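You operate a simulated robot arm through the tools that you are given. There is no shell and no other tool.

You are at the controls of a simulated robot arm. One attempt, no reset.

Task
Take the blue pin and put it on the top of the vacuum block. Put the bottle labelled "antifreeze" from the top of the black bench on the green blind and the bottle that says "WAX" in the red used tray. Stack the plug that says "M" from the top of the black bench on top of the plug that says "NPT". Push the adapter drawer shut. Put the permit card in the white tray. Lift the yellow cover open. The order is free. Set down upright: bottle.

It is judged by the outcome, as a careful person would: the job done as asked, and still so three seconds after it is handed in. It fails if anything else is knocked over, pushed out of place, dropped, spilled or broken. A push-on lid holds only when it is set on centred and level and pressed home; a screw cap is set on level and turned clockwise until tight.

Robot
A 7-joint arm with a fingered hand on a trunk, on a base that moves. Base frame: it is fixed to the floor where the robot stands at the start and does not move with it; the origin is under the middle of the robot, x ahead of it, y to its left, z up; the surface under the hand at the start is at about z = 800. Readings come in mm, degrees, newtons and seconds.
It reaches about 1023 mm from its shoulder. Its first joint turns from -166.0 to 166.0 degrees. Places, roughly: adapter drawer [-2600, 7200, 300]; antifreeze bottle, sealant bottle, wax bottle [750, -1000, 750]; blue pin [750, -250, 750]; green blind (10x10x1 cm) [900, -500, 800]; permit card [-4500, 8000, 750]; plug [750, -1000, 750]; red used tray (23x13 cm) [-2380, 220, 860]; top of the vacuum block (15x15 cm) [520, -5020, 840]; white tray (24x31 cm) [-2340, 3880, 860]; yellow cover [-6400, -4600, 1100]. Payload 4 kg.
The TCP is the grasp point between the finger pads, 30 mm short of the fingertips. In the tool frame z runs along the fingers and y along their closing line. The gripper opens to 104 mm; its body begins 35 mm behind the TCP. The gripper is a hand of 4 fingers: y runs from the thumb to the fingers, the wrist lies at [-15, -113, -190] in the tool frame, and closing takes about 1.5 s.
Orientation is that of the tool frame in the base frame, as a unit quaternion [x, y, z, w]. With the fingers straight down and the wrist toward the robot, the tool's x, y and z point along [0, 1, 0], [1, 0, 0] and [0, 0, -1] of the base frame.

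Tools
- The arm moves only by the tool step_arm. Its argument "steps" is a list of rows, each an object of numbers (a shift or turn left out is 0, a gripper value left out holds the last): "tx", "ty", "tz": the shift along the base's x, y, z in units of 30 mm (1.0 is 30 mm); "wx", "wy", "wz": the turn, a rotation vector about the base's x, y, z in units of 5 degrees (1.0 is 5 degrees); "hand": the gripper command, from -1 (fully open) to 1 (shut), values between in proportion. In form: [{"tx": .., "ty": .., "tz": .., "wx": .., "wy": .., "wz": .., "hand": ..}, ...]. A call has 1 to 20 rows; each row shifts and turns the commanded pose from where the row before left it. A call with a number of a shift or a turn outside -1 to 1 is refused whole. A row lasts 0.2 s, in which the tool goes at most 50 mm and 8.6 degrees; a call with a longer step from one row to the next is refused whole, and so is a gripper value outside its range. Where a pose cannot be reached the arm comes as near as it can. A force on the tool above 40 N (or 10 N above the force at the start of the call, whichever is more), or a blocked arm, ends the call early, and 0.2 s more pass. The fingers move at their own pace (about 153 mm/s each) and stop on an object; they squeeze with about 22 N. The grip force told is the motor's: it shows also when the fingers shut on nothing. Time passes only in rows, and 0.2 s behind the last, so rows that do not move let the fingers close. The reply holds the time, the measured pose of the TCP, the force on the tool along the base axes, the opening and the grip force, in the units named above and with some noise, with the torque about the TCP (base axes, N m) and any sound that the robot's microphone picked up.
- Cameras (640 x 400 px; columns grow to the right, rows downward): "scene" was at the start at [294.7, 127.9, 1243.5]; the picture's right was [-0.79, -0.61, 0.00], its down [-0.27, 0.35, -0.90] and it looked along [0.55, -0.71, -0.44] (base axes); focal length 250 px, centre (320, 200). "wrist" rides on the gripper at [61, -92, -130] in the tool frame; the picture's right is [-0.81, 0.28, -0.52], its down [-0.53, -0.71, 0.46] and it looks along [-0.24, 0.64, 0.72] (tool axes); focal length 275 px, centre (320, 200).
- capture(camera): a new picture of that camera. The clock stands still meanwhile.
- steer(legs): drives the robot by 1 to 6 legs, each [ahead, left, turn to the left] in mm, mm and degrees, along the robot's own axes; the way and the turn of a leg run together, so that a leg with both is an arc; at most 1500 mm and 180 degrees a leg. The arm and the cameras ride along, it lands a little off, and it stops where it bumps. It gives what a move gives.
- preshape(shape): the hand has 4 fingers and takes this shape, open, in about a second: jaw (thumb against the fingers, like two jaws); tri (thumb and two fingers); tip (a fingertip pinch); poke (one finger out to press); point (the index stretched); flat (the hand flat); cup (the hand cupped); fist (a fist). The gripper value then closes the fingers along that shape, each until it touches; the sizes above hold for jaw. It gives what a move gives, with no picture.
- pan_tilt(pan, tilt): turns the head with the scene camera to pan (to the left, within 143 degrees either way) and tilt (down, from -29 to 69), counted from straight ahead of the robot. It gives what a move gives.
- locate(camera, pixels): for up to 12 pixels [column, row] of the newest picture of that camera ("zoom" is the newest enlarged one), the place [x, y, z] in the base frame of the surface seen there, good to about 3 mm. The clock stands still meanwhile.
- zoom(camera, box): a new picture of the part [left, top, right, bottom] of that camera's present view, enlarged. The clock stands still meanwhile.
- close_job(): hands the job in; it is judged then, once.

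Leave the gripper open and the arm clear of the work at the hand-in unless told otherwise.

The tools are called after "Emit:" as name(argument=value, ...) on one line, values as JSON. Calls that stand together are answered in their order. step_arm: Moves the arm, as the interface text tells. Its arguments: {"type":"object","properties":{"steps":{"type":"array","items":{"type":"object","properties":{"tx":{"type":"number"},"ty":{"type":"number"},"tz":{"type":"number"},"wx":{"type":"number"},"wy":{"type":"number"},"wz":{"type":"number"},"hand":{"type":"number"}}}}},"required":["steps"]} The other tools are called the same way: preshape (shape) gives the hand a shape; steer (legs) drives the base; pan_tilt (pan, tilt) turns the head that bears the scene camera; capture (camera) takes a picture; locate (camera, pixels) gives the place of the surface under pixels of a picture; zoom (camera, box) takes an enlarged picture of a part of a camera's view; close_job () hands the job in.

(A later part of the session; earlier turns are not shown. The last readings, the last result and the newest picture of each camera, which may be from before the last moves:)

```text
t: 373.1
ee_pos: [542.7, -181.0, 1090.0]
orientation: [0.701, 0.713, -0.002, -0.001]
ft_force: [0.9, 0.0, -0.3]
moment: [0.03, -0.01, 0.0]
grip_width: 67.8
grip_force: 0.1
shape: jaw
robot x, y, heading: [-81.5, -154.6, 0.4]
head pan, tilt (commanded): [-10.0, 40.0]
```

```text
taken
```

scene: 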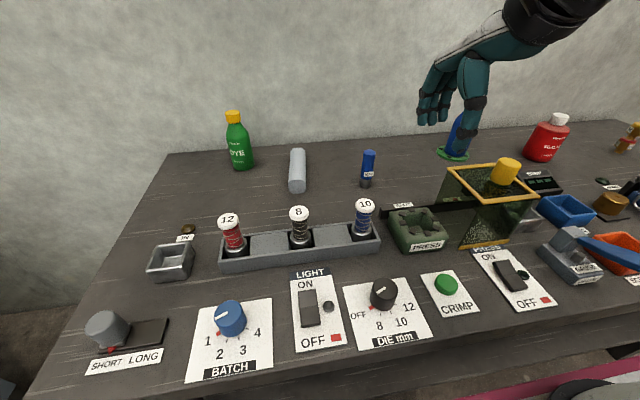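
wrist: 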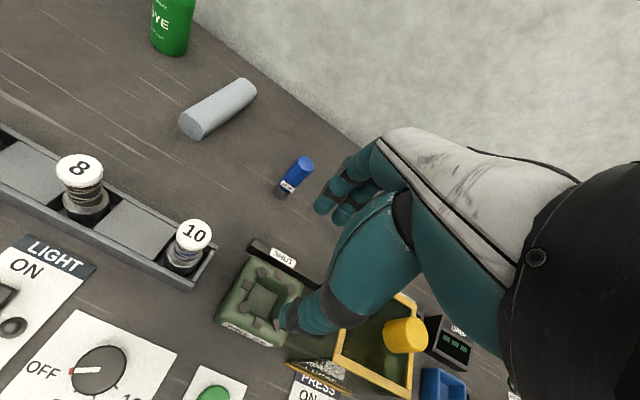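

Zoom in on the M30 piece and the "10" spool to be sure which is the blue pin.

Emit:
zoom(camera="scene", box=[340, 140, 400, 260])

Emit:
zoom(camera="wrist", box=[260, 140, 340, 210])

```text
3.33 times, centred on (370, 200) of scene
```

zoom: 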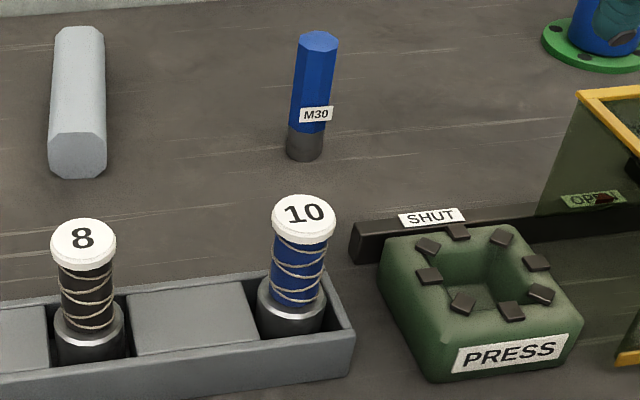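

```text
5.71 times, centred on (300, 175) of wrist
```

zoom: 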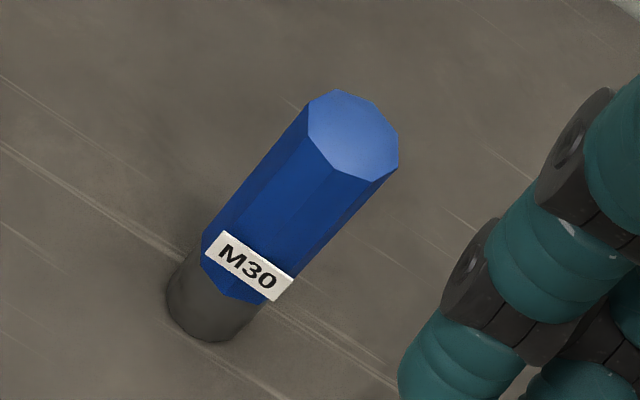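

The M30 octagonal blue piece is the single blue pin. Sample its top for the centre.

Emit:
locate(camera="zoom", pixels=[[355, 135], [345, 95], [365, 178], [315, 120], [392, 150], [330, 165], [385, 115], [260, 240], [215, 310]])

Emit:
zoom(camera="scene", box=[350, 140, 390, 195])

```text
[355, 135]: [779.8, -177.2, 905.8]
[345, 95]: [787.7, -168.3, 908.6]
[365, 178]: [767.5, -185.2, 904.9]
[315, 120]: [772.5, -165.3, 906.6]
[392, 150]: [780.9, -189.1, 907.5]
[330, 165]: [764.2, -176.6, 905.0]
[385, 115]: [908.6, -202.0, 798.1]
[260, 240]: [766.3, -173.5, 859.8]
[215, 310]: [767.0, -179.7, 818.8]
```

```text
7.27 times, centred on (370, 168) of scene
```

zoom: 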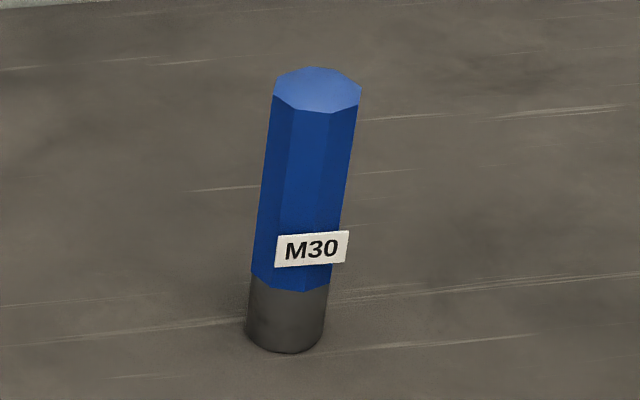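

Emit:
locate(camera="zoom", pixels=[[317, 90], [278, 92], [357, 92], [317, 72], [317, 108], [290, 100], [345, 100], [300, 180], [270, 320], [300, 320], [285, 345]])

```text
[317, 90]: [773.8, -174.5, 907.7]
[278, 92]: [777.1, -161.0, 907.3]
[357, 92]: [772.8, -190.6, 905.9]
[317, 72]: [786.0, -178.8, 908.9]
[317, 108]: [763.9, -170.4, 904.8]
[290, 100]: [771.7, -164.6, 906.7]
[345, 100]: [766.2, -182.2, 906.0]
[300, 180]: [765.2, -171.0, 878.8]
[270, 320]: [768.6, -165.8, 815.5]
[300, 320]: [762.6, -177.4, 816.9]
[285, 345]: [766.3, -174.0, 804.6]
```

Pin centre ≈(776,-176), Ø≈30, top z≈907. Move above and descend to z≈945 for a check.

Emit:
step_arm(steps=[{"tx": 0.9}, {"tx": 0.9}, {"tx": 0.9}, {"tx": 0.9}, {"tx": 0.9}, {"tx": 0.9}, {"tx": 0.9, "ty": 0.1}, {"tx": 0.9, "ty": 0.1}, {"tx": 0.57}, {"tz": -0.9}, {"tz": -0.9}, {"tz": -0.9}, {"tz": -0.9}, {"tz": -0.9}, {"tz": -0.4}, {}, {}])

Emit:
capture(camera="wrist")

Emit:
zoom(camera="scene", box=[320, 90, 420, 200])

```text
t: 376.7
ee_pos: [775.8, -177.3, 942.9]
orientation: [0.7, 0.714, -0.001, -0.001]
ft_force: [0.0, 0.3, -1.0]
moment: [-0.01, -0.02, -0.01]
grip_width: 67.8
grip_force: 0.0
shape: jaw
robot x, y, heading: [-81.1, -149.4, 0.5]
head pan, tilt (commanded): [-10.0, 40.0]
```

```text
taken
```

wrist: 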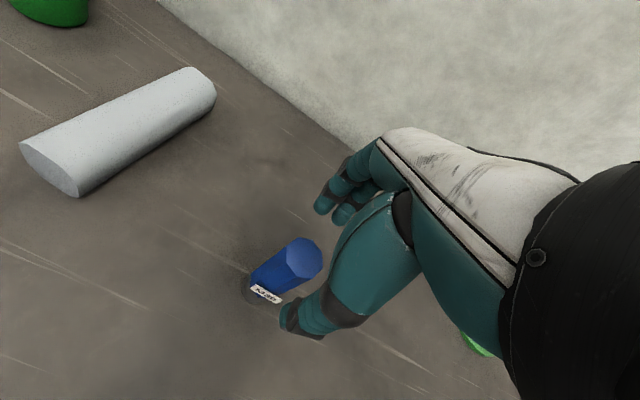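

```text
3.64 times, centred on (370, 145) of scene
```

zoom: 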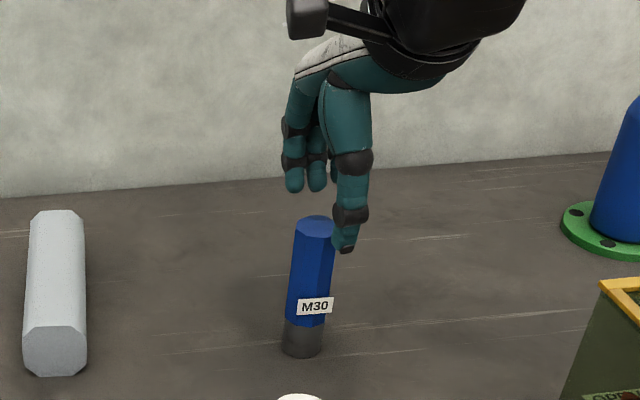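

Aligned (pin top at (304,258) vs. predicted (304,262)). Descend to z≈886 and close gently.

Emit:
step_arm(steps=[{"tz": -0.7, "ty": 0.07}, {"tz": -0.6}, {"tz": -0.6}, {}, {"hand": -0.1}, {"hand": 0.1}, {"hand": 0.25}, {"hand": 0.4}, {"hand": 0.6}, {"hand": 1}, {"hand": 1}, {"hand": 1}, {"hand": 1}])

Emit:
capture(camera="wrist")

Emit:
zoom(camera="scene", box=[320, 90, 420, 200])

```text
t: 379.5
ee_pos: [774.6, -172.5, 885.1]
orientation: [0.701, 0.713, -0.001, -0.001]
ft_force: [0.1, 0.4, -0.2]
moment: [-0.04, 0.02, -0.01]
grip_width: 22.8
grip_force: 22.5
shape: jaw
robot x, y, heading: [-81.2, -147.6, 0.7]
head pan, tilt (commanded): [-10.0, 40.0]
```

```text
taken
```

wrist: 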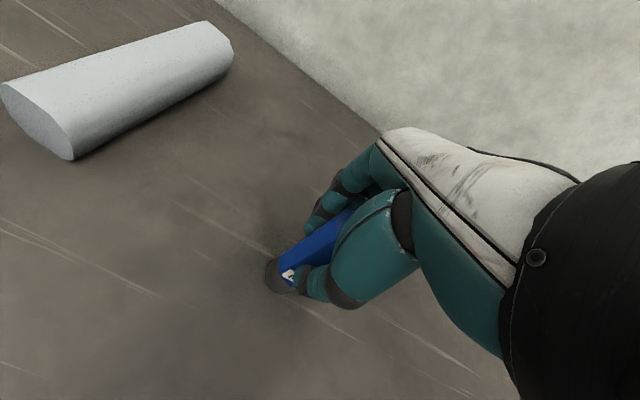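

```text
3.64 times, centred on (370, 145) of scene
```

zoom: 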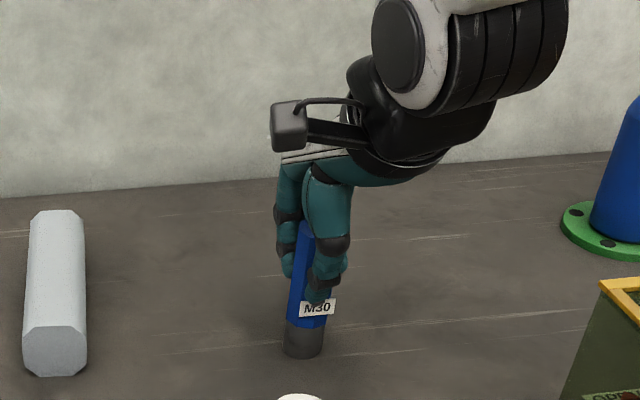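

Gripped upright. Lift ~60 mm and check for tilt.

Emit:
step_arm(steps=[{"tz": 0.3}, {"tz": 0.4}, {"tz": 0.6}, {"tz": 0.8}, {}, {}])

Emit:
zoom(camera="scene", box=[330, 70, 410, 180])

```text
t: 380.9
ee_pos: [776.9, -175.1, 947.8]
orientation: [0.7, 0.714, -0.002, -0.001]
ft_force: [-1.1, 0.3, -2.7]
moment: [0.0, 0.01, 0.0]
grip_width: 23.1
grip_force: 22.4
shape: jaw
robot x, y, heading: [-78.2, -147.7, 0.6]
head pan, tilt (commanded): [-10.0, 40.0]
```

```text
3.64 times, centred on (370, 125) of scene
```

zoom: 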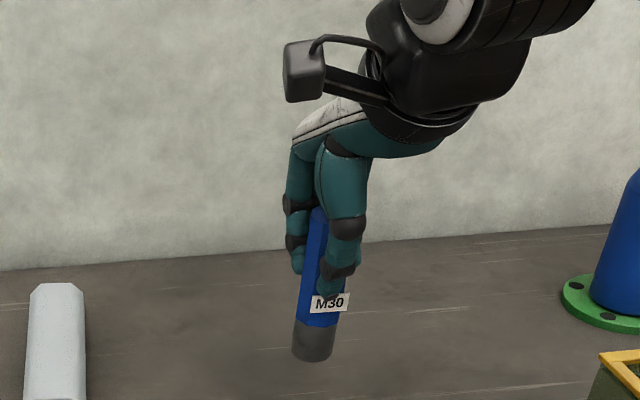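

Pin is held upright. Raise, retract, back away from the bench, then look to the right along the benches.

Emit:
step_arm(steps=[{"tz": 0.9}, {"tz": 0.9}, {"tz": 0.9}, {"tz": 0.9}, {"tz": 0.9}, {"tz": 0.6}, {"tx": -0.9}, {"tx": -0.9}, {"tx": -0.9}, {"tx": -0.9}, {"tx": -0.9}, {"tx": -0.9}, {"tx": -0.9}, {"tx": -0.9}, {}])

Emit:
steer(legs=[[-420, 0, -0.6]])

Emit:
pan_tilt(pan=-75, tilt=15)

Emit:
capture(camera="scene")

Emit:
pan_tilt(pan=-105, tilt=15)

Emit:
capture(camera="scene")

```text
t: 384.1
ee_pos: [559.0, -173.0, 1100.8]
orientation: [0.701, 0.713, 0.0, 0.0]
ft_force: [0.5, -1.3, -3.3]
moment: [0.03, 0.06, 0.01]
grip_width: 22.8
grip_force: 21.5
shape: jaw
robot x, y, heading: [-80.9, -152.3, 0.5]
head pan, tilt (commanded): [-10.0, 40.0]
```

```text
t: 386.7
ee_pos: [136.3, -185.6, 1100.0]
orientation: [0.707, 0.707, -0.001, -0.002]
ft_force: [-0.5, 0.7, -2.4]
moment: [0.0, 0.0, 0.03]
grip_width: 22.6
grip_force: 22.0
shape: jaw
robot x, y, heading: [-503.9, -150.1, -0.4]
head pan, tilt (commanded): [-10.0, 40.0]
```

```text
t: 388.1
ee_pos: [134.3, -186.4, 1100.0]
orientation: [0.708, 0.706, 0.0, -0.002]
ft_force: [-0.4, -0.7, -2.3]
moment: [0.0, 0.03, 0.0]
grip_width: 22.7
grip_force: 21.9
shape: jaw
robot x, y, heading: [-499.8, -149.6, -0.5]
head pan, tilt (commanded): [-75.0, 15.0]
```

```text
taken
```

scene: 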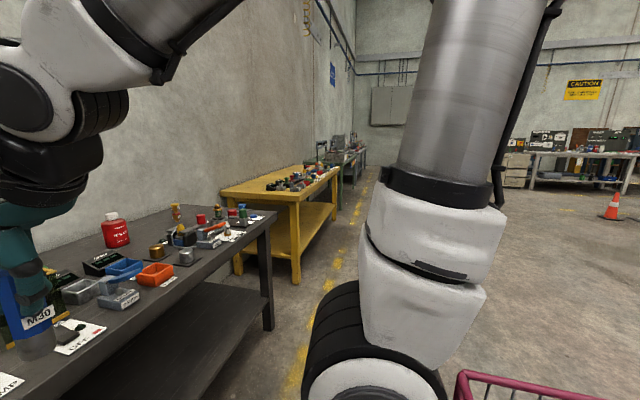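

```text
t: 389.0
ee_pos: [135.2, -185.5, 1099.2]
orientation: [0.708, 0.706, -0.002, -0.001]
ft_force: [-1.1, 0.4, -2.9]
moment: [0.0, 0.03, -0.05]
grip_width: 22.5
grip_force: 22.5
shape: jaw
robot x, y, heading: [-505.2, -145.2, -0.6]
head pan, tilt (commanded): [-105.0, 15.0]
```

```text
taken
```

scene: 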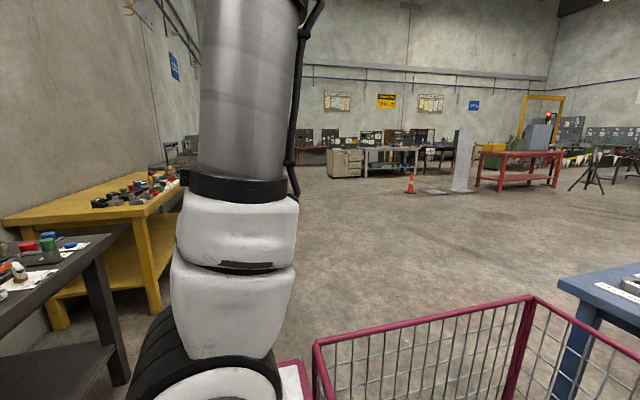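

The lane along the benches is clear. Strafe right 4.2 m in legs, then look.

Emit:
steer(legs=[[0, -1400, 0.5], [0, -1400, 0]])

Emit:
pan_tilt(pan=-40, tilt=22)

Emit:
capture(camera="scene")

```text
t: 402.7
ee_pos: [115.5, -3013.0, 1101.4]
orientation: [0.706, 0.709, -0.001, -0.001]
ft_force: [0.7, 0.6, -2.2]
moment: [0.03, 0.0, -0.02]
grip_width: 22.9
grip_force: 22.0
shape: jaw
robot x, y, heading: [-520.2, -2978.7, 0.0]
head pan, tilt (commanded): [-105.0, 15.0]
```

```text
t: 404.1
ee_pos: [115.6, -3013.3, 1100.9]
orientation: [0.706, 0.709, -0.001, -0.001]
ft_force: [-0.1, 0.3, -2.7]
moment: [-0.01, 0.02, 0.01]
grip_width: 22.7
grip_force: 21.8
shape: jaw
robot x, y, heading: [-525.4, -2981.5, -0.3]
head pan, tilt (commanded): [-40.0, 22.0]
```

```text
taken
```

scene: 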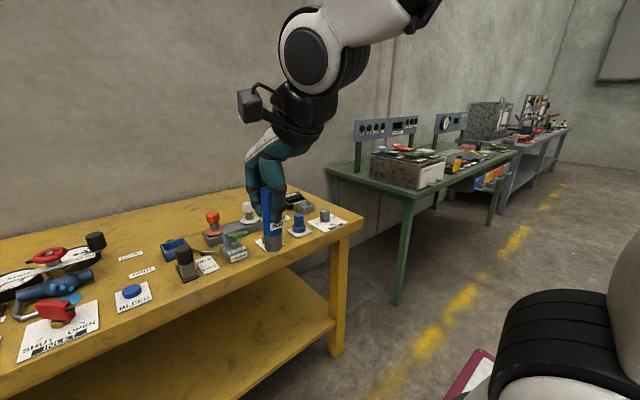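

Continue right ~1950 mm to the green bench.

Emit:
steer(legs=[[0, -1300, 0.3], [0, -600, 0]])

Emit:
pan_tilt(pan=-5, tilt=30)

Emit:
capture(camera="scene")

```text
t: 413.6
ee_pos: [109.3, -4901.5, 1100.0]
orientation: [0.707, 0.707, -0.001, -0.001]
ft_force: [0.6, 0.3, -2.4]
moment: [0.07, 0.01, 0.01]
grip_width: 22.9
grip_force: 21.5
shape: jaw
robot x, y, heading: [-531.4, -4869.4, -0.3]
head pan, tilt (commanded): [-40.0, 22.0]
```

```text
t: 414.6
ee_pos: [110.4, -4902.1, 1100.1]
orientation: [0.707, 0.707, -0.002, -0.002]
ft_force: [-0.9, 0.2, -3.0]
moment: [0.01, 0.0, -0.02]
grip_width: 22.7
grip_force: 22.1
shape: jaw
robot x, y, heading: [-526.6, -4865.9, -0.3]
head pan, tilt (commanded): [-5.0, 30.0]
```

```text
taken
```

scene: 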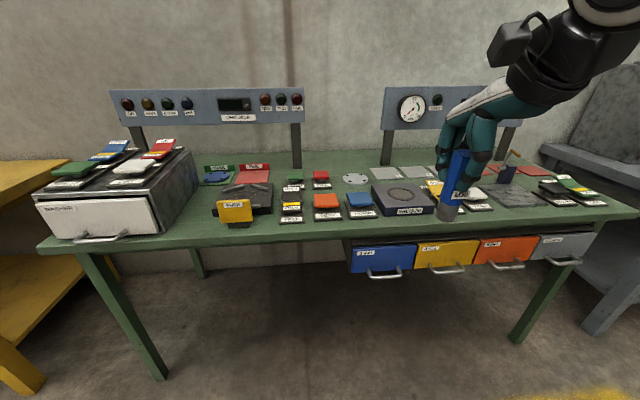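

The dark block at (402,198) may be the vacuum block; zoom in.

Emit:
zoom(camera="scene", box=[330, 150, 470, 240])

Emit:
locate(camera="scene", pixels=[[402, 195], [372, 186], [428, 183], [435, 212], [385, 214], [402, 187], [355, 200], [430, 188], [325, 200]])

```text
4.44 times, centred on (400, 195) of scene
```

zoom: 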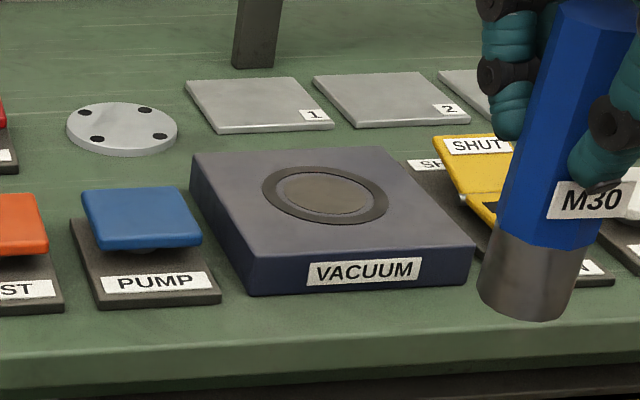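

```text
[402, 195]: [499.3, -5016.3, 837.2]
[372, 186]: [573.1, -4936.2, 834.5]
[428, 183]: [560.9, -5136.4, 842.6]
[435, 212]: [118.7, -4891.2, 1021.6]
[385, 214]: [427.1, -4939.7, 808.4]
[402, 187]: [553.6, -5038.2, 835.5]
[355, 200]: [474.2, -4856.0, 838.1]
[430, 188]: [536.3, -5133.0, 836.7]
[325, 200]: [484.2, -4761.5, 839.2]
```

It's labelled VACUUM. Get its top face corners and the ring's centre.

Emit:
locate(camera="zoom", pixels=[[196, 162], [390, 152], [466, 244], [255, 255], [325, 195], [265, 185], [385, 205], [325, 172], [325, 218], [300, 240], [420, 220], [230, 200]])

```text
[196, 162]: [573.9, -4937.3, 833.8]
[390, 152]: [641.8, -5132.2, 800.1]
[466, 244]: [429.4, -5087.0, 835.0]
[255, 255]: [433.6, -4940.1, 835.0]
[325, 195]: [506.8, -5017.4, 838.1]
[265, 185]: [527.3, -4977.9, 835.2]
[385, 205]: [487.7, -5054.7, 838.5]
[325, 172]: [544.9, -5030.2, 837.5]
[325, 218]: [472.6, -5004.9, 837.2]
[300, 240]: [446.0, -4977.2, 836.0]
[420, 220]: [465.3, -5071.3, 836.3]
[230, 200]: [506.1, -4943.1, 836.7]
```

The block's top: x≈430..578, y≈-4938..-5089, z≈837; centre ≈(505,-5014). Drive ahead 330 and right 110, then re-measure.

Emit:
steer(legs=[[330, -110, 0.3]])

Emit:
pan_tilt(pan=0, tilt=40)

Emit:
capture(camera="scene")

Emit:
capture(camera="wrist")

```text
t: 416.8
ee_pos: [441.3, -5009.8, 1101.1]
orientation: [0.706, 0.708, -0.001, -0.001]
ft_force: [-0.5, 0.2, -2.6]
moment: [0.02, 0.0, 0.02]
grip_width: 22.5
grip_force: 21.6
shape: jaw
robot x, y, heading: [-199.8, -4978.2, -0.0]
head pan, tilt (commanded): [-5.0, 30.0]
```

```text
t: 417.6
ee_pos: [441.0, -5010.5, 1099.4]
orientation: [0.706, 0.708, -0.002, -0.001]
ft_force: [-0.1, -0.4, -3.7]
moment: [0.01, 0.03, 0.0]
grip_width: 22.5
grip_force: 22.0
shape: jaw
robot x, y, heading: [-197.7, -4975.7, -0.2]
head pan, tilt (commanded): [0.0, 40.0]
```

```text
taken
```

scene: 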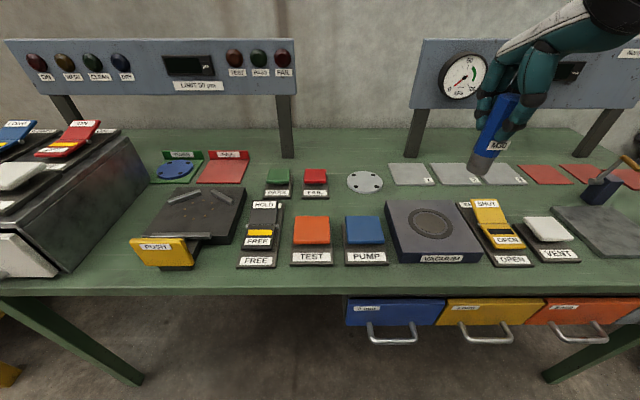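

```text
taken
```

wrist: 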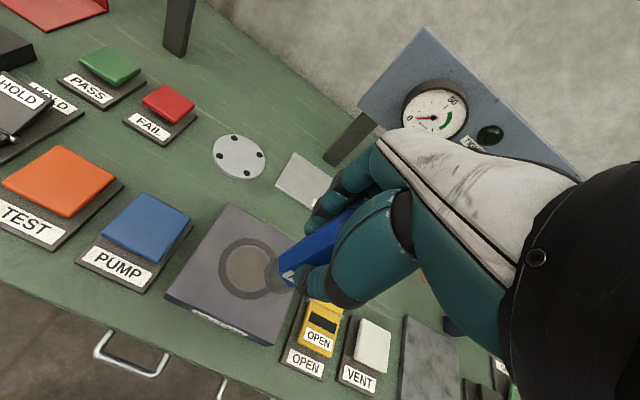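

Emit:
locate(camera="wrist", pixels=[[245, 266], [237, 207], [170, 295], [268, 340], [220, 265], [245, 295], [250, 240], [200, 300]])

Emit:
locate(camera="scene", pixels=[[431, 222], [388, 203], [455, 202], [478, 248], [400, 256], [408, 220], [455, 224], [431, 210], [432, 236]])

Emit:
zoom(camera="scene", box=[380, 80, 560, 270])

```text
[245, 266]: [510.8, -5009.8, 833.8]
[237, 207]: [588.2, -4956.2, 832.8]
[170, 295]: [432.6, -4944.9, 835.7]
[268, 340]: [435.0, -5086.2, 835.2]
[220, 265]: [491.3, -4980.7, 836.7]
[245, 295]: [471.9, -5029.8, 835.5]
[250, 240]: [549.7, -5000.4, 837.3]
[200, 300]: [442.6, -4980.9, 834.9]
```

```text
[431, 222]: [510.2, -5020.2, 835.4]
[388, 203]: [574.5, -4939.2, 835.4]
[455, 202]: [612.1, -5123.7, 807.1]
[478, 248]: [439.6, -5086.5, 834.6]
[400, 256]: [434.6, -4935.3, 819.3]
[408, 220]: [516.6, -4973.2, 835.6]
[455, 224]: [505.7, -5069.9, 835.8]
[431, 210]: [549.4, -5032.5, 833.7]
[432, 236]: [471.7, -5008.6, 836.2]
```

```text
2.11 times, centred on (470, 175) of scene
```

zoom: 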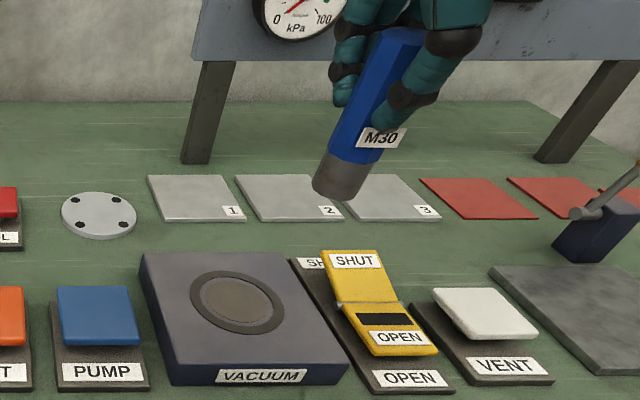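

Locate the held pin's lower end to know its offset from the TCP.

Emit:
locate(camera="zoom", pixels=[[338, 180], [318, 178], [360, 185], [350, 160], [375, 120], [340, 195], [385, 60]])

Emit:
locate(camera="wrist", pixels=[[272, 275], [265, 280], [280, 285], [300, 255], [320, 240]])

```text
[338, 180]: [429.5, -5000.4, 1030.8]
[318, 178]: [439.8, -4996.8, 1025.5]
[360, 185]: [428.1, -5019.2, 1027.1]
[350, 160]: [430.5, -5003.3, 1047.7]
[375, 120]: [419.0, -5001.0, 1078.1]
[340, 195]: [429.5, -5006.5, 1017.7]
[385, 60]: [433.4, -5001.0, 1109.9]
```

```text
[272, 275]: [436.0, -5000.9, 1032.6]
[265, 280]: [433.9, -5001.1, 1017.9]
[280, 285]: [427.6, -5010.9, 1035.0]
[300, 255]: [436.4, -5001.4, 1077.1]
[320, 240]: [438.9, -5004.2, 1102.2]
```

Pin axis is at the TCP within ~2 mm. Move over the block centre (506,-5015) and lower to z≈938.

Emit:
step_arm(steps=[{"tx": 0.8, "ty": -0.08}, {"tx": 0.8, "ty": -0.08}, {"tx": 0.55}, {"tz": -0.9}, {"tz": -0.9}, {"tz": -0.9}, {"tz": -0.9}, {"tz": -0.9}, {"tz": -0.9}, {}, {}])

Emit:
capture(camera="wrist")

Emit:
zoom(camera="scene", box=[370, 120, 520, 270])

```text
t: 419.9
ee_pos: [505.6, -5014.8, 938.0]
orientation: [0.706, 0.709, -0.001, -0.001]
ft_force: [0.4, 0.2, -2.0]
moment: [0.02, 0.0, 0.01]
grip_width: 22.7
grip_force: 21.7
shape: jaw
robot x, y, heading: [-196.2, -4977.7, -0.3]
head pan, tilt (commanded): [0.0, 40.0]
```

```text
taken
```

wrist: 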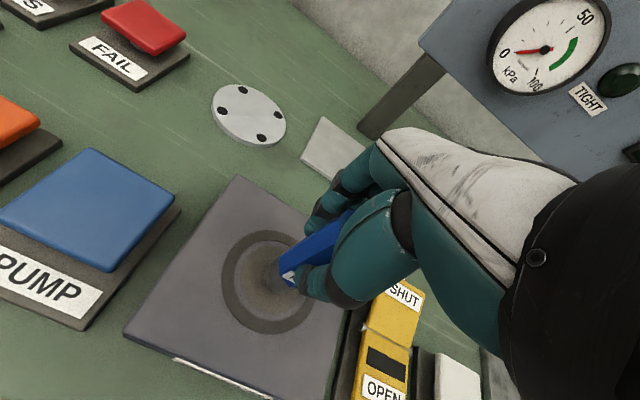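

```text
2.67 times, centred on (445, 195) of scene
```

zoom: 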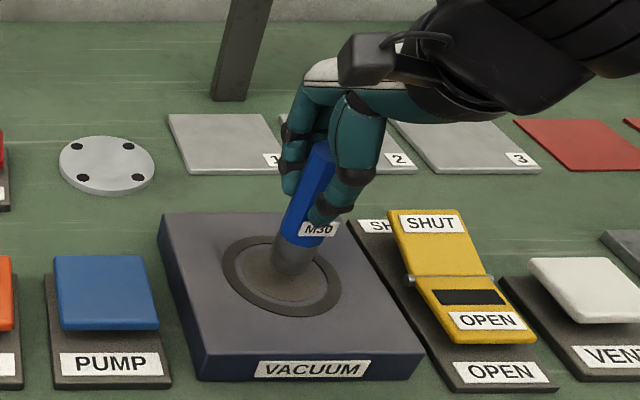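

Over the ring centre. Lower in small steps to contact.

Emit:
step_arm(steps=[{"tz": -0.2}, {"tz": -0.15}, {"tz": -0.1}, {}, {}])

```text
t: 421.1
ee_pos: [505.9, -5014.2, 924.7]
orientation: [0.706, 0.709, -0.001, -0.001]
ft_force: [0.2, 0.7, -2.7]
moment: [0.02, -0.03, 0.01]
grip_width: 22.2
grip_force: 21.8
shape: jaw
robot x, y, heading: [-197.4, -4977.1, -0.1]
head pan, tilt (commanded): [0.0, 40.0]
```

Emit:
step_arm(steps=[{"tz": -0.06}, {}, {"tz": -0.05}, {}, {}])

Emit:
zoom(camera="scene", box=[390, 150, 480, 250])

```text
t: 422.4
ee_pos: [504.7, -5014.2, 922.9]
orientation: [0.706, 0.709, -0.002, -0.001]
ft_force: [-0.4, -0.7, -2.5]
moment: [0.01, -0.02, -0.01]
grip_width: 22.3
grip_force: 21.6
shape: jaw
robot x, y, heading: [-197.4, -4980.3, -0.0]
head pan, tilt (commanded): [0.0, 40.0]
```

```text
4.00 times, centred on (435, 200) of scene
```

zoom: 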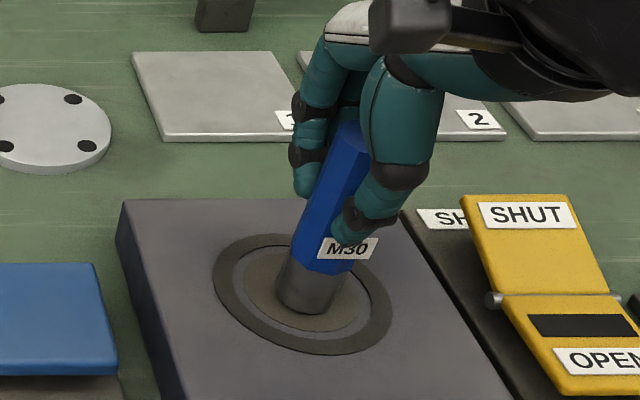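

Emit:
step_arm(steps=[{"tz": -0.05}, {}, {"tz": -0.04}, {}, {}])

```text
t: 423.6
ee_pos: [504.9, -5012.5, 920.0]
orientation: [0.706, 0.708, -0.001, -0.002]
ft_force: [-0.8, 4.6, 16.0]
moment: [0.09, -0.04, 0.02]
grip_width: 23.6
grip_force: 21.5
shape: jaw
robot x, y, heading: [-193.8, -4974.0, -0.2]
head pan, tilt (commanded): [0.0, 40.0]
```

Contact (16 N). Ease off ~1.5 mm and check the pin before releasing.

Emit:
step_arm(steps=[{"tz": 0.05}, {}])

Emit:
zoom(camera="scene", box=[400, 150, 470, 240])

Emit:
zoom(camera="wrist", box=[200, 200, 360, 340])

```text
t: 424.1
ee_pos: [504.1, -5015.6, 920.2]
orientation: [0.706, 0.708, -0.002, -0.002]
ft_force: [1.1, 1.3, 4.6]
moment: [0.03, -0.08, 0.03]
grip_width: 23.2
grip_force: 21.6
shape: jaw
robot x, y, heading: [-198.4, -4973.7, -0.1]
head pan, tilt (commanded): [0.0, 40.0]
```

```text
4.44 times, centred on (435, 195) of scene
```

zoom: 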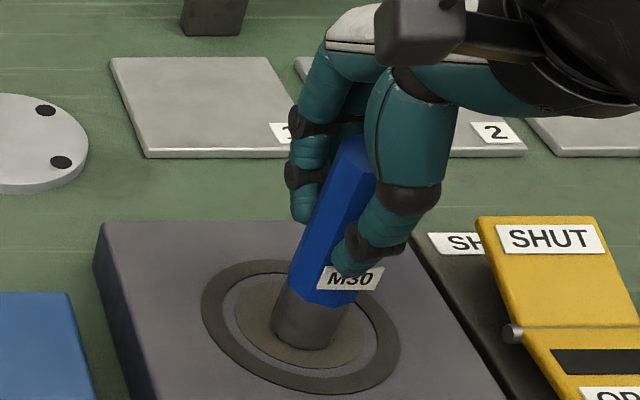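

```text
2.86 times, centred on (280, 270) of wrist
```

zoom: 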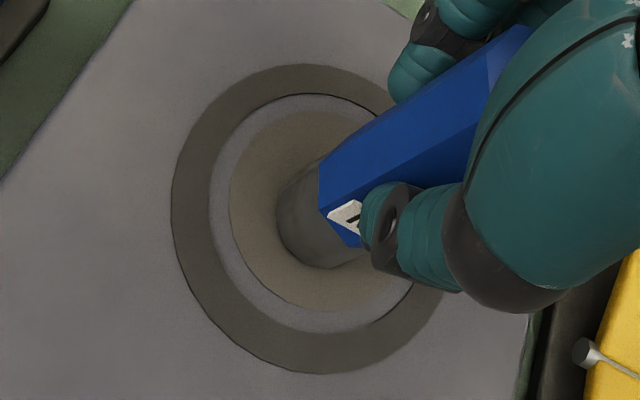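

Upright and centred in the ring. Open gradually and rise.

Emit:
step_arm(steps=[{"hand": 0.5}, {"hand": 0.4}, {"hand": 0.3}, {"hand": 0.2}, {"hand": 0.0}, {"hand": -0.2}, {"hand": -0.3}, {}, {"tz": 0.4}, {"tz": 0.5}, {"tz": 0.8}, {"tz": 1}, {"tz": 1}, {"tz": 1}, {"tz": 1}, {}])

Emit:
capture(camera="scene")

```text
t: 427.6
ee_pos: [505.4, -5013.0, 1092.5]
orientation: [0.706, 0.709, -0.001, -0.001]
ft_force: [0.5, -0.3, 0.9]
moment: [-0.01, -0.03, -0.02]
grip_width: 67.3
grip_force: 0.1
shape: jaw
robot x, y, heading: [-196.5, -4977.8, -0.2]
head pan, tilt (commanded): [0.0, 40.0]
```

```text
taken
```

scene: 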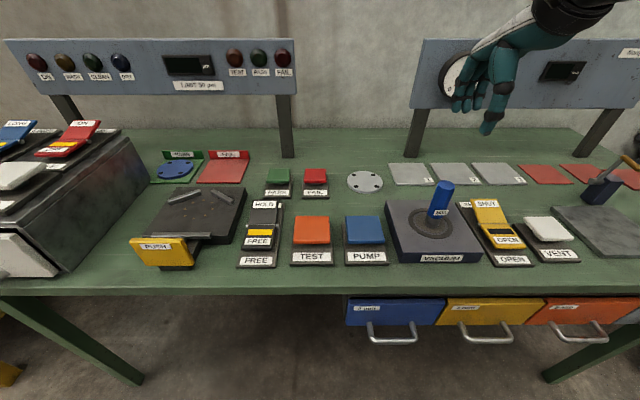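

The blue pin stands on the vacuum block. Now the yellow cover at about (-6400,-4600). Back away, retract, turn around and look.

Emit:
step_arm(steps=[{"tx": -0.8}, {"tx": -0.8}, {"tx": -0.8}, {}])

Emit:
steer(legs=[[-500, 0, 0], [0, 0, 90], [0, 0, 90]])

Emit:
pan_tilt(pan=0, tilt=12)

Emit:
capture(camera="scene")

Emit:
zoom(camera="scene", box=[200, 100, 500, 260])

```text
t: 428.6
ee_pos: [434.0, -5014.0, 1091.0]
orientation: [0.705, 0.709, -0.001, -0.001]
ft_force: [0.1, -1.0, 0.3]
moment: [0.01, 0.0, 0.04]
grip_width: 67.4
grip_force: 0.0
shape: jaw
robot x, y, heading: [-195.1, -4976.1, -0.2]
head pan, tilt (commanded): [0.0, 40.0]
```

```text
t: 439.1
ee_pos: [-1325.0, -4935.3, 1090.7]
orientation: [-0.706, 0.708, -0.002, 0.001]
ft_force: [0.3, -0.3, 0.2]
moment: [0.0, -0.03, -0.02]
grip_width: 67.3
grip_force: 0.0
shape: jaw
robot x, y, heading: [-692.7, -4975.1, 179.1]
head pan, tilt (commanded): [0.0, 40.0]
```

```text
t: 440.0
ee_pos: [-1325.1, -4935.3, 1091.7]
orientation: [-0.706, 0.708, -0.002, 0.001]
ft_force: [0.1, -0.2, 0.8]
moment: [-0.01, -0.04, -0.02]
grip_width: 67.3
grip_force: 0.0
shape: jaw
robot x, y, heading: [-695.1, -4975.6, 179.0]
head pan, tilt (commanded): [0.0, 12.0]
```

```text
taken
```

scene: 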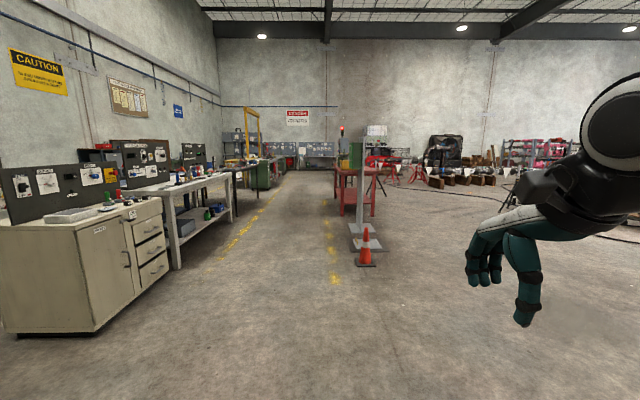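

```text
2.13 times, centred on (350, 180) of scene
```

zoom: 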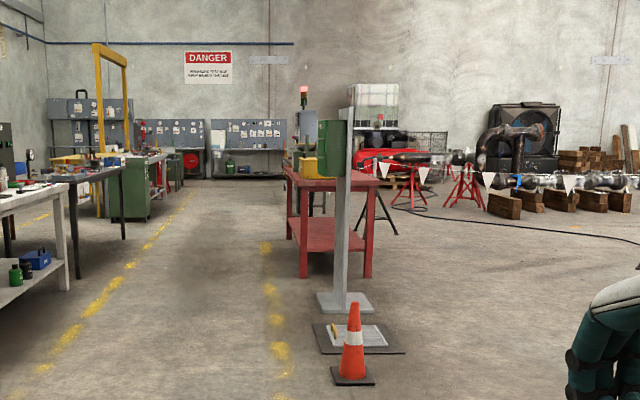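

Locate the red table, the yellow thing on it, cone and aisle edges.

Emit:
locate(camera="scene", pixels=[[366, 262], [365, 248], [343, 215], [373, 215], [345, 180], [352, 172], [340, 165], [215, 215], [180, 265], [250, 180], [268, 180], [310, 200]])

Emit:
zoom(camera="scene", box=[320, 120, 400, 230])

```text
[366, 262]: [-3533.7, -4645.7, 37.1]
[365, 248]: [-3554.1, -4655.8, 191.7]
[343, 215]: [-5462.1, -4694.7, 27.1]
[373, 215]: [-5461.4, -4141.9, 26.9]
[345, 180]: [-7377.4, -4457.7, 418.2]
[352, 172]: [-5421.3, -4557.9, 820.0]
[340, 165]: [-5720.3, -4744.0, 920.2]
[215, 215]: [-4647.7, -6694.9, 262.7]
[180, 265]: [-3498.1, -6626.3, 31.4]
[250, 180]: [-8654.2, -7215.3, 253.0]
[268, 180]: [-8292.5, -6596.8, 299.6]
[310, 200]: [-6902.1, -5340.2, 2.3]
```

```text
3.64 times, centred on (360, 175) of scene
```

zoom: 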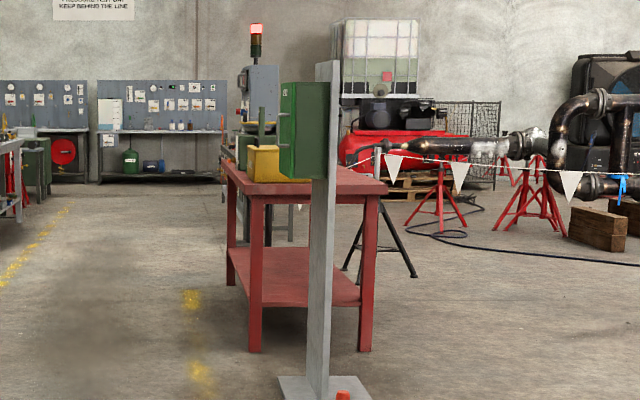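

The aisle center is y≈-5600. Strafe left 600 mm then drive ahead along the aisle.

Emit:
steer(legs=[[0, 600, 1], [1400, 0, 0], [1400, 0, 0]])

Emit:
capture(camera="scene")

```text
t: 456.4
ee_pos: [-4076.2, -5575.0, 1092.2]
orientation: [0.71, -0.704, 0.002, -0.001]
ft_force: [1.0, 0.7, -1.7]
moment: [-0.03, -0.01, 0.03]
grip_width: 67.3
grip_force: 0.1
shape: jaw
robot x, y, heading: [-3441.0, -5607.6, -179.8]
head pan, tilt (commanded): [0.0, 12.0]
```

```text
taken
```

scene: 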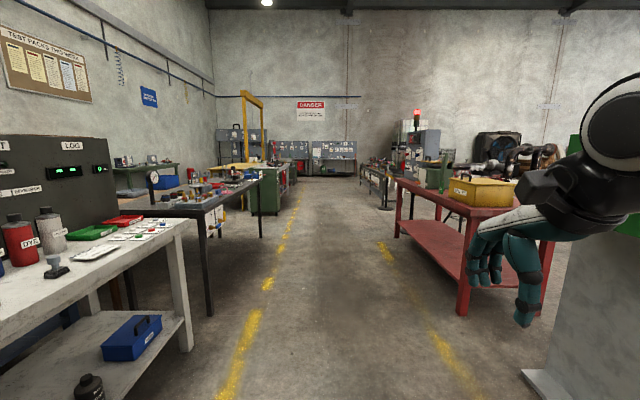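

There's a yellow box-like cover at (483,190) on the red table. Locate and zoom.

Emit:
locate(camera="scene", pixels=[[483, 190], [455, 195], [510, 182], [425, 170], [445, 160], [418, 140], [395, 182], [540, 270], [464, 310], [440, 185], [385, 175]])

Emit:
zoom(camera="scene", box=[340, 100, 540, 240])

```text
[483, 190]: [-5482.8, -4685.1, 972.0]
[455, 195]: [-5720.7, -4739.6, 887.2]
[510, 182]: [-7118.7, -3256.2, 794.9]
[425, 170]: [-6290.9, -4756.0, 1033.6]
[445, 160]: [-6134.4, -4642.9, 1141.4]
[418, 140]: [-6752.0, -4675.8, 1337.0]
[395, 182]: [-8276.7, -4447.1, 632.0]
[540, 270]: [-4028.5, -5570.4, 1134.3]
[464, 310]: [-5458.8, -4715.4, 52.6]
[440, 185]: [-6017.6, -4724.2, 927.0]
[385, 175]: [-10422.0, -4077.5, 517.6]
```

```text
2.86 times, centred on (440, 170) of scene
```

zoom: 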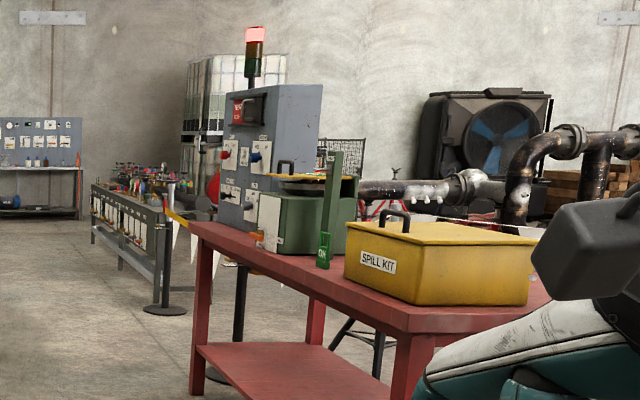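

The yellow box is a SPILL KIT; the yellow cover is likely the yellow lid on the green machine further along (≈(-6350,-4650)). Drive ahead 1400+1300 and turn right to face the table.

Emit:
steer(legs=[[1400, 0, -0.2], [1400, 0, 0]])

Emit:
steer(legs=[[0, 0, -90]])

Emit:
pan_tilt(pan=0, tilt=15)

Emit:
capture(camera="scene")

```text
t: 469.9
ee_pos: [-6860.0, -5608.1, 1092.4]
orientation: [0.717, -0.697, 0.001, -0.001]
ft_force: [-0.9, 0.7, 0.3]
moment: [-0.03, -0.02, 0.0]
grip_width: 67.0
grip_force: 0.1
shape: jaw
robot x, y, heading: [-6226.8, -5629.7, -178.9]
head pan, tilt (commanded): [0.0, 12.0]
```

```text
t: 474.1
ee_pos: [-6202.5, -4996.8, 1091.2]
orientation: [-0.01, 1.0, -0.002, 0.001]
ft_force: [0.8, -0.1, -0.4]
moment: [0.0, 0.03, 0.0]
grip_width: 67.0
grip_force: 0.1
shape: jaw
robot x, y, heading: [-6228.4, -5628.5, 90.8]
head pan, tilt (commanded): [0.0, 12.0]
```

```text
t: 474.7
ee_pos: [-6203.3, -4999.8, 1091.3]
orientation: [-0.011, 1.0, -0.002, -0.001]
ft_force: [1.2, 0.0, 0.1]
moment: [-0.01, -0.01, 0.01]
grip_width: 67.2
grip_force: 0.1
shape: jaw
robot x, y, heading: [-6226.5, -5627.1, 90.9]
head pan, tilt (commanded): [0.0, 15.0]
```

```text
taken
```

scene: 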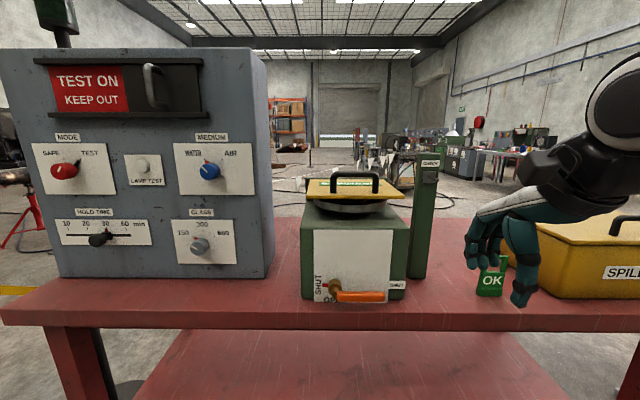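

There's the yellow cover with a black handle on the green box. Zoom in.

Emit:
zoom(camera="scene", box=[280, 150, 450, 310])

Emit:
locate(camera="scene", pixels=[[355, 190], [310, 192], [400, 193], [316, 181], [395, 181], [334, 185], [376, 185], [355, 174], [352, 210], [355, 250], [305, 240], [420, 165]])

```text
2.50 times, centred on (365, 230) of scene
```

zoom: 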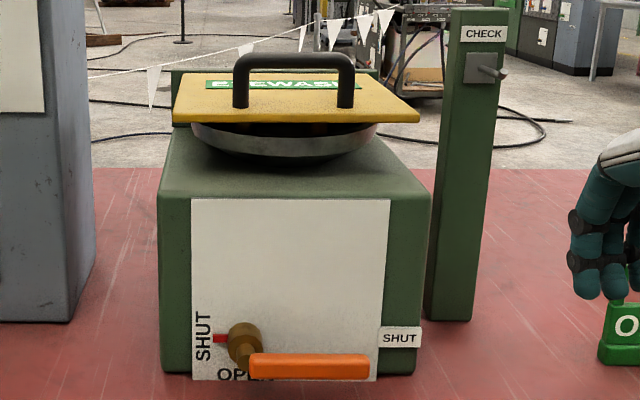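

```text
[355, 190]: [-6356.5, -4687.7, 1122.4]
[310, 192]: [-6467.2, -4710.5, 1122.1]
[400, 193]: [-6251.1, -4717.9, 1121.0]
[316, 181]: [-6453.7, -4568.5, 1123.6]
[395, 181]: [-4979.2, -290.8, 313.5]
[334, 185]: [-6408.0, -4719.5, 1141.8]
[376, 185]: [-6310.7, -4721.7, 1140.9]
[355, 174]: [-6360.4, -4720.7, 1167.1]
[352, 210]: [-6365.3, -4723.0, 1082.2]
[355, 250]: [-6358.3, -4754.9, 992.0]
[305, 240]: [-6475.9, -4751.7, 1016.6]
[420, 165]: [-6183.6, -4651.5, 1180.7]
```

It's an eyewash cover: plate x≈-6470..-6250, top z≈1122, front edge y≈-4725; handle bar y≈-4720, z≈1161, between x≈-6408 and -6310; hinge at the back. I'll move closer/left and examine the hinge from several angles.

Emit:
steer(legs=[[180, 160, -0.8]])

Emit:
pan_tilt(pan=0, tilt=15)

Emit:
capture(camera="scene")

Emit:
capture(camera="wrist")

```text
t: 476.5
ee_pos: [-6358.8, -4818.0, 1092.2]
orientation: [-0.005, 1.0, -0.002, -0.001]
ft_force: [0.0, 0.1, 0.1]
moment: [0.02, -0.02, -0.01]
grip_width: 67.3
grip_force: 0.1
shape: jaw
robot x, y, heading: [-6390.9, -5450.2, 90.0]
head pan, tilt (commanded): [0.0, 15.0]
```

```text
t: 477.1
ee_pos: [-6358.0, -4818.0, 1091.3]
orientation: [-0.005, 1.0, -0.002, 0.0]
ft_force: [-0.6, -0.1, 0.0]
moment: [0.0, 0.02, 0.01]
grip_width: 67.3
grip_force: 0.1
shape: jaw
robot x, y, heading: [-6393.4, -5448.5, 90.1]
head pan, tilt (commanded): [0.0, 15.0]
```

```text
taken
```

scene: 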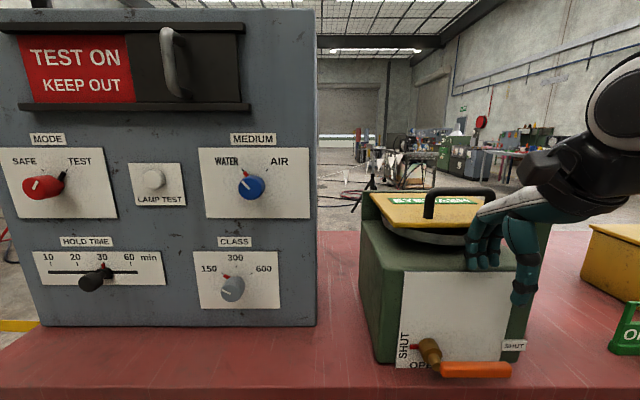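

```text
taken
```

wrist: 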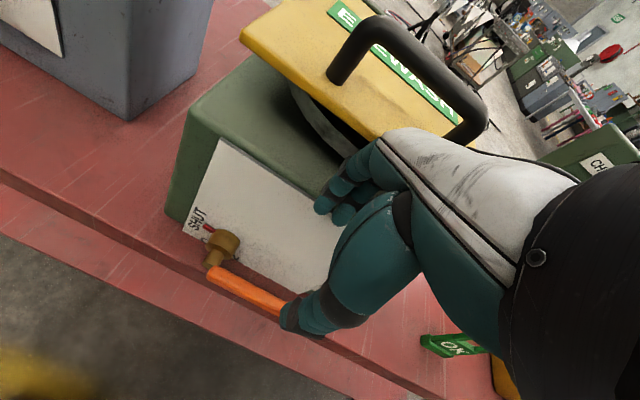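

The hand is close to the box front; raise it away (back 45 mm, up ~170 mm) and view the cover from above.

Emit:
step_arm(steps=[{"ty": -0.8}, {"ty": -0.7, "tz": 0.5}, {"tz": 1}, {"tz": 1}, {"tz": 1}, {"tz": 1}, {"tz": 1}, {"tz": 0.5}, {}])

Emit:
capture(camera="wrist")

Emit:
capture(camera="scene")

```text
t: 479.1
ee_pos: [-6358.4, -4863.8, 1271.6]
orientation: [-0.005, 1.0, -0.002, 0.0]
ft_force: [-0.1, 0.6, 0.6]
moment: [0.01, -0.02, 0.0]
grip_width: 67.1
grip_force: 0.0
shape: jaw
robot x, y, heading: [-6388.6, -5451.0, 90.1]
head pan, tilt (commanded): [0.0, 15.0]
```

```text
taken
```

wrist: 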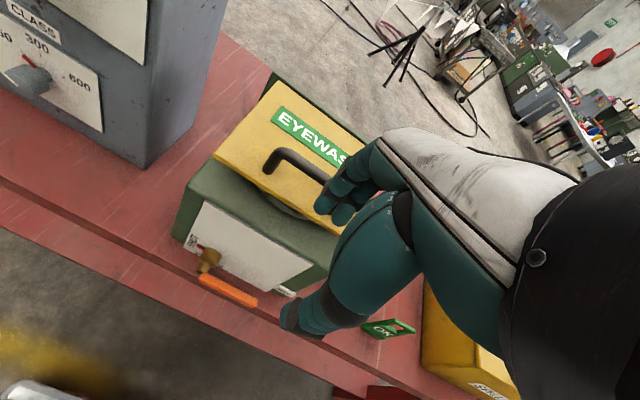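

```text
taken
```

scene: 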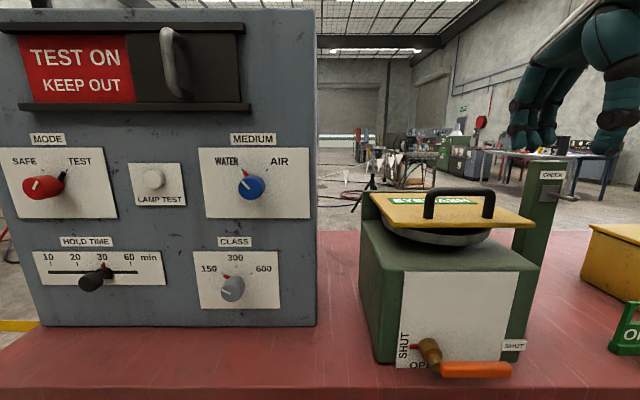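

Zoom on the cover in both views to understand the hinge.

Emit:
zoom(camera="scene", box=[350, 150, 580, 280])

Emit:
zoom(camera="wrist", box=[180, 50, 420, 220])

Emit:
locate(camera="wrist", pixels=[[214, 155], [282, 84], [268, 78], [375, 140], [272, 155], [305, 165], [325, 235], [250, 175], [300, 205], [275, 170], [262, 90], [330, 115]])

```text
2.78 times, centred on (465, 215) of scene
```

zoom: 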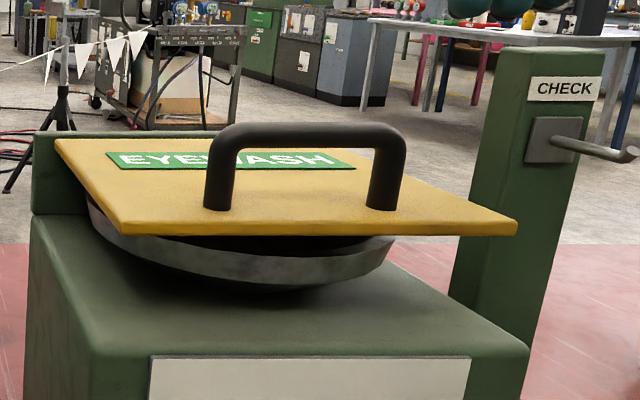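

```text
2.35 times, centred on (300, 135) of wrist
```

zoom: 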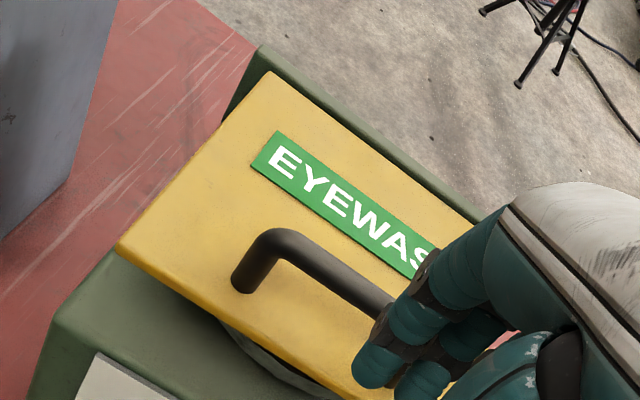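

```text
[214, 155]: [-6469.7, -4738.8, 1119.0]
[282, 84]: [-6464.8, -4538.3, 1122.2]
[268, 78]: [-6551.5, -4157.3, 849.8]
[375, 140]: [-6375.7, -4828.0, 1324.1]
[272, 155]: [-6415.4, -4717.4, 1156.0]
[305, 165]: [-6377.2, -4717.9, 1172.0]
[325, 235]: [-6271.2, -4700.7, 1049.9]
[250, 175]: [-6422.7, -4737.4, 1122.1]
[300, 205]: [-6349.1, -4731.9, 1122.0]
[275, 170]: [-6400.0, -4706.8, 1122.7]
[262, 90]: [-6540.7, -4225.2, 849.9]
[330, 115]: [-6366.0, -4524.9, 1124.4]
```

Hinge line is at the back edge (y≈-4530, z≈1120); bar centre ≈(-6360,-4718,1165). Check clearance of the grey box (left) and the CHECK tower with hook (right).

Emit:
locate(camera="scene", pixels=[[312, 100], [312, 250], [316, 300], [553, 188], [575, 200], [540, 165], [520, 230], [425, 205], [490, 205], [458, 190]])

Emit:
locate(camera="wrist", pixels=[[150, 160], [205, 30], [120, 150], [195, 100]])

```text
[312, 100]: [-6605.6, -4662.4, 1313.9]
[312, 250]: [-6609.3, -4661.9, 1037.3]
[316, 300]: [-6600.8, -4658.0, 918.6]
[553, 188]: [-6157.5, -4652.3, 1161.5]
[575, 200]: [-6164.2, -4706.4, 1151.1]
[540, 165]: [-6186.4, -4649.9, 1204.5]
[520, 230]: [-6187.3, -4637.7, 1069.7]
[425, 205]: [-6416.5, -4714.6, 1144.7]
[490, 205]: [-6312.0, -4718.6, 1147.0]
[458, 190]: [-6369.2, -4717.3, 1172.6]
```

```text
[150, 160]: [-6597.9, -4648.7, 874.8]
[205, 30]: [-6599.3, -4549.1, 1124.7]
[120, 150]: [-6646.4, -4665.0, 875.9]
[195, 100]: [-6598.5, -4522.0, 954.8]
```

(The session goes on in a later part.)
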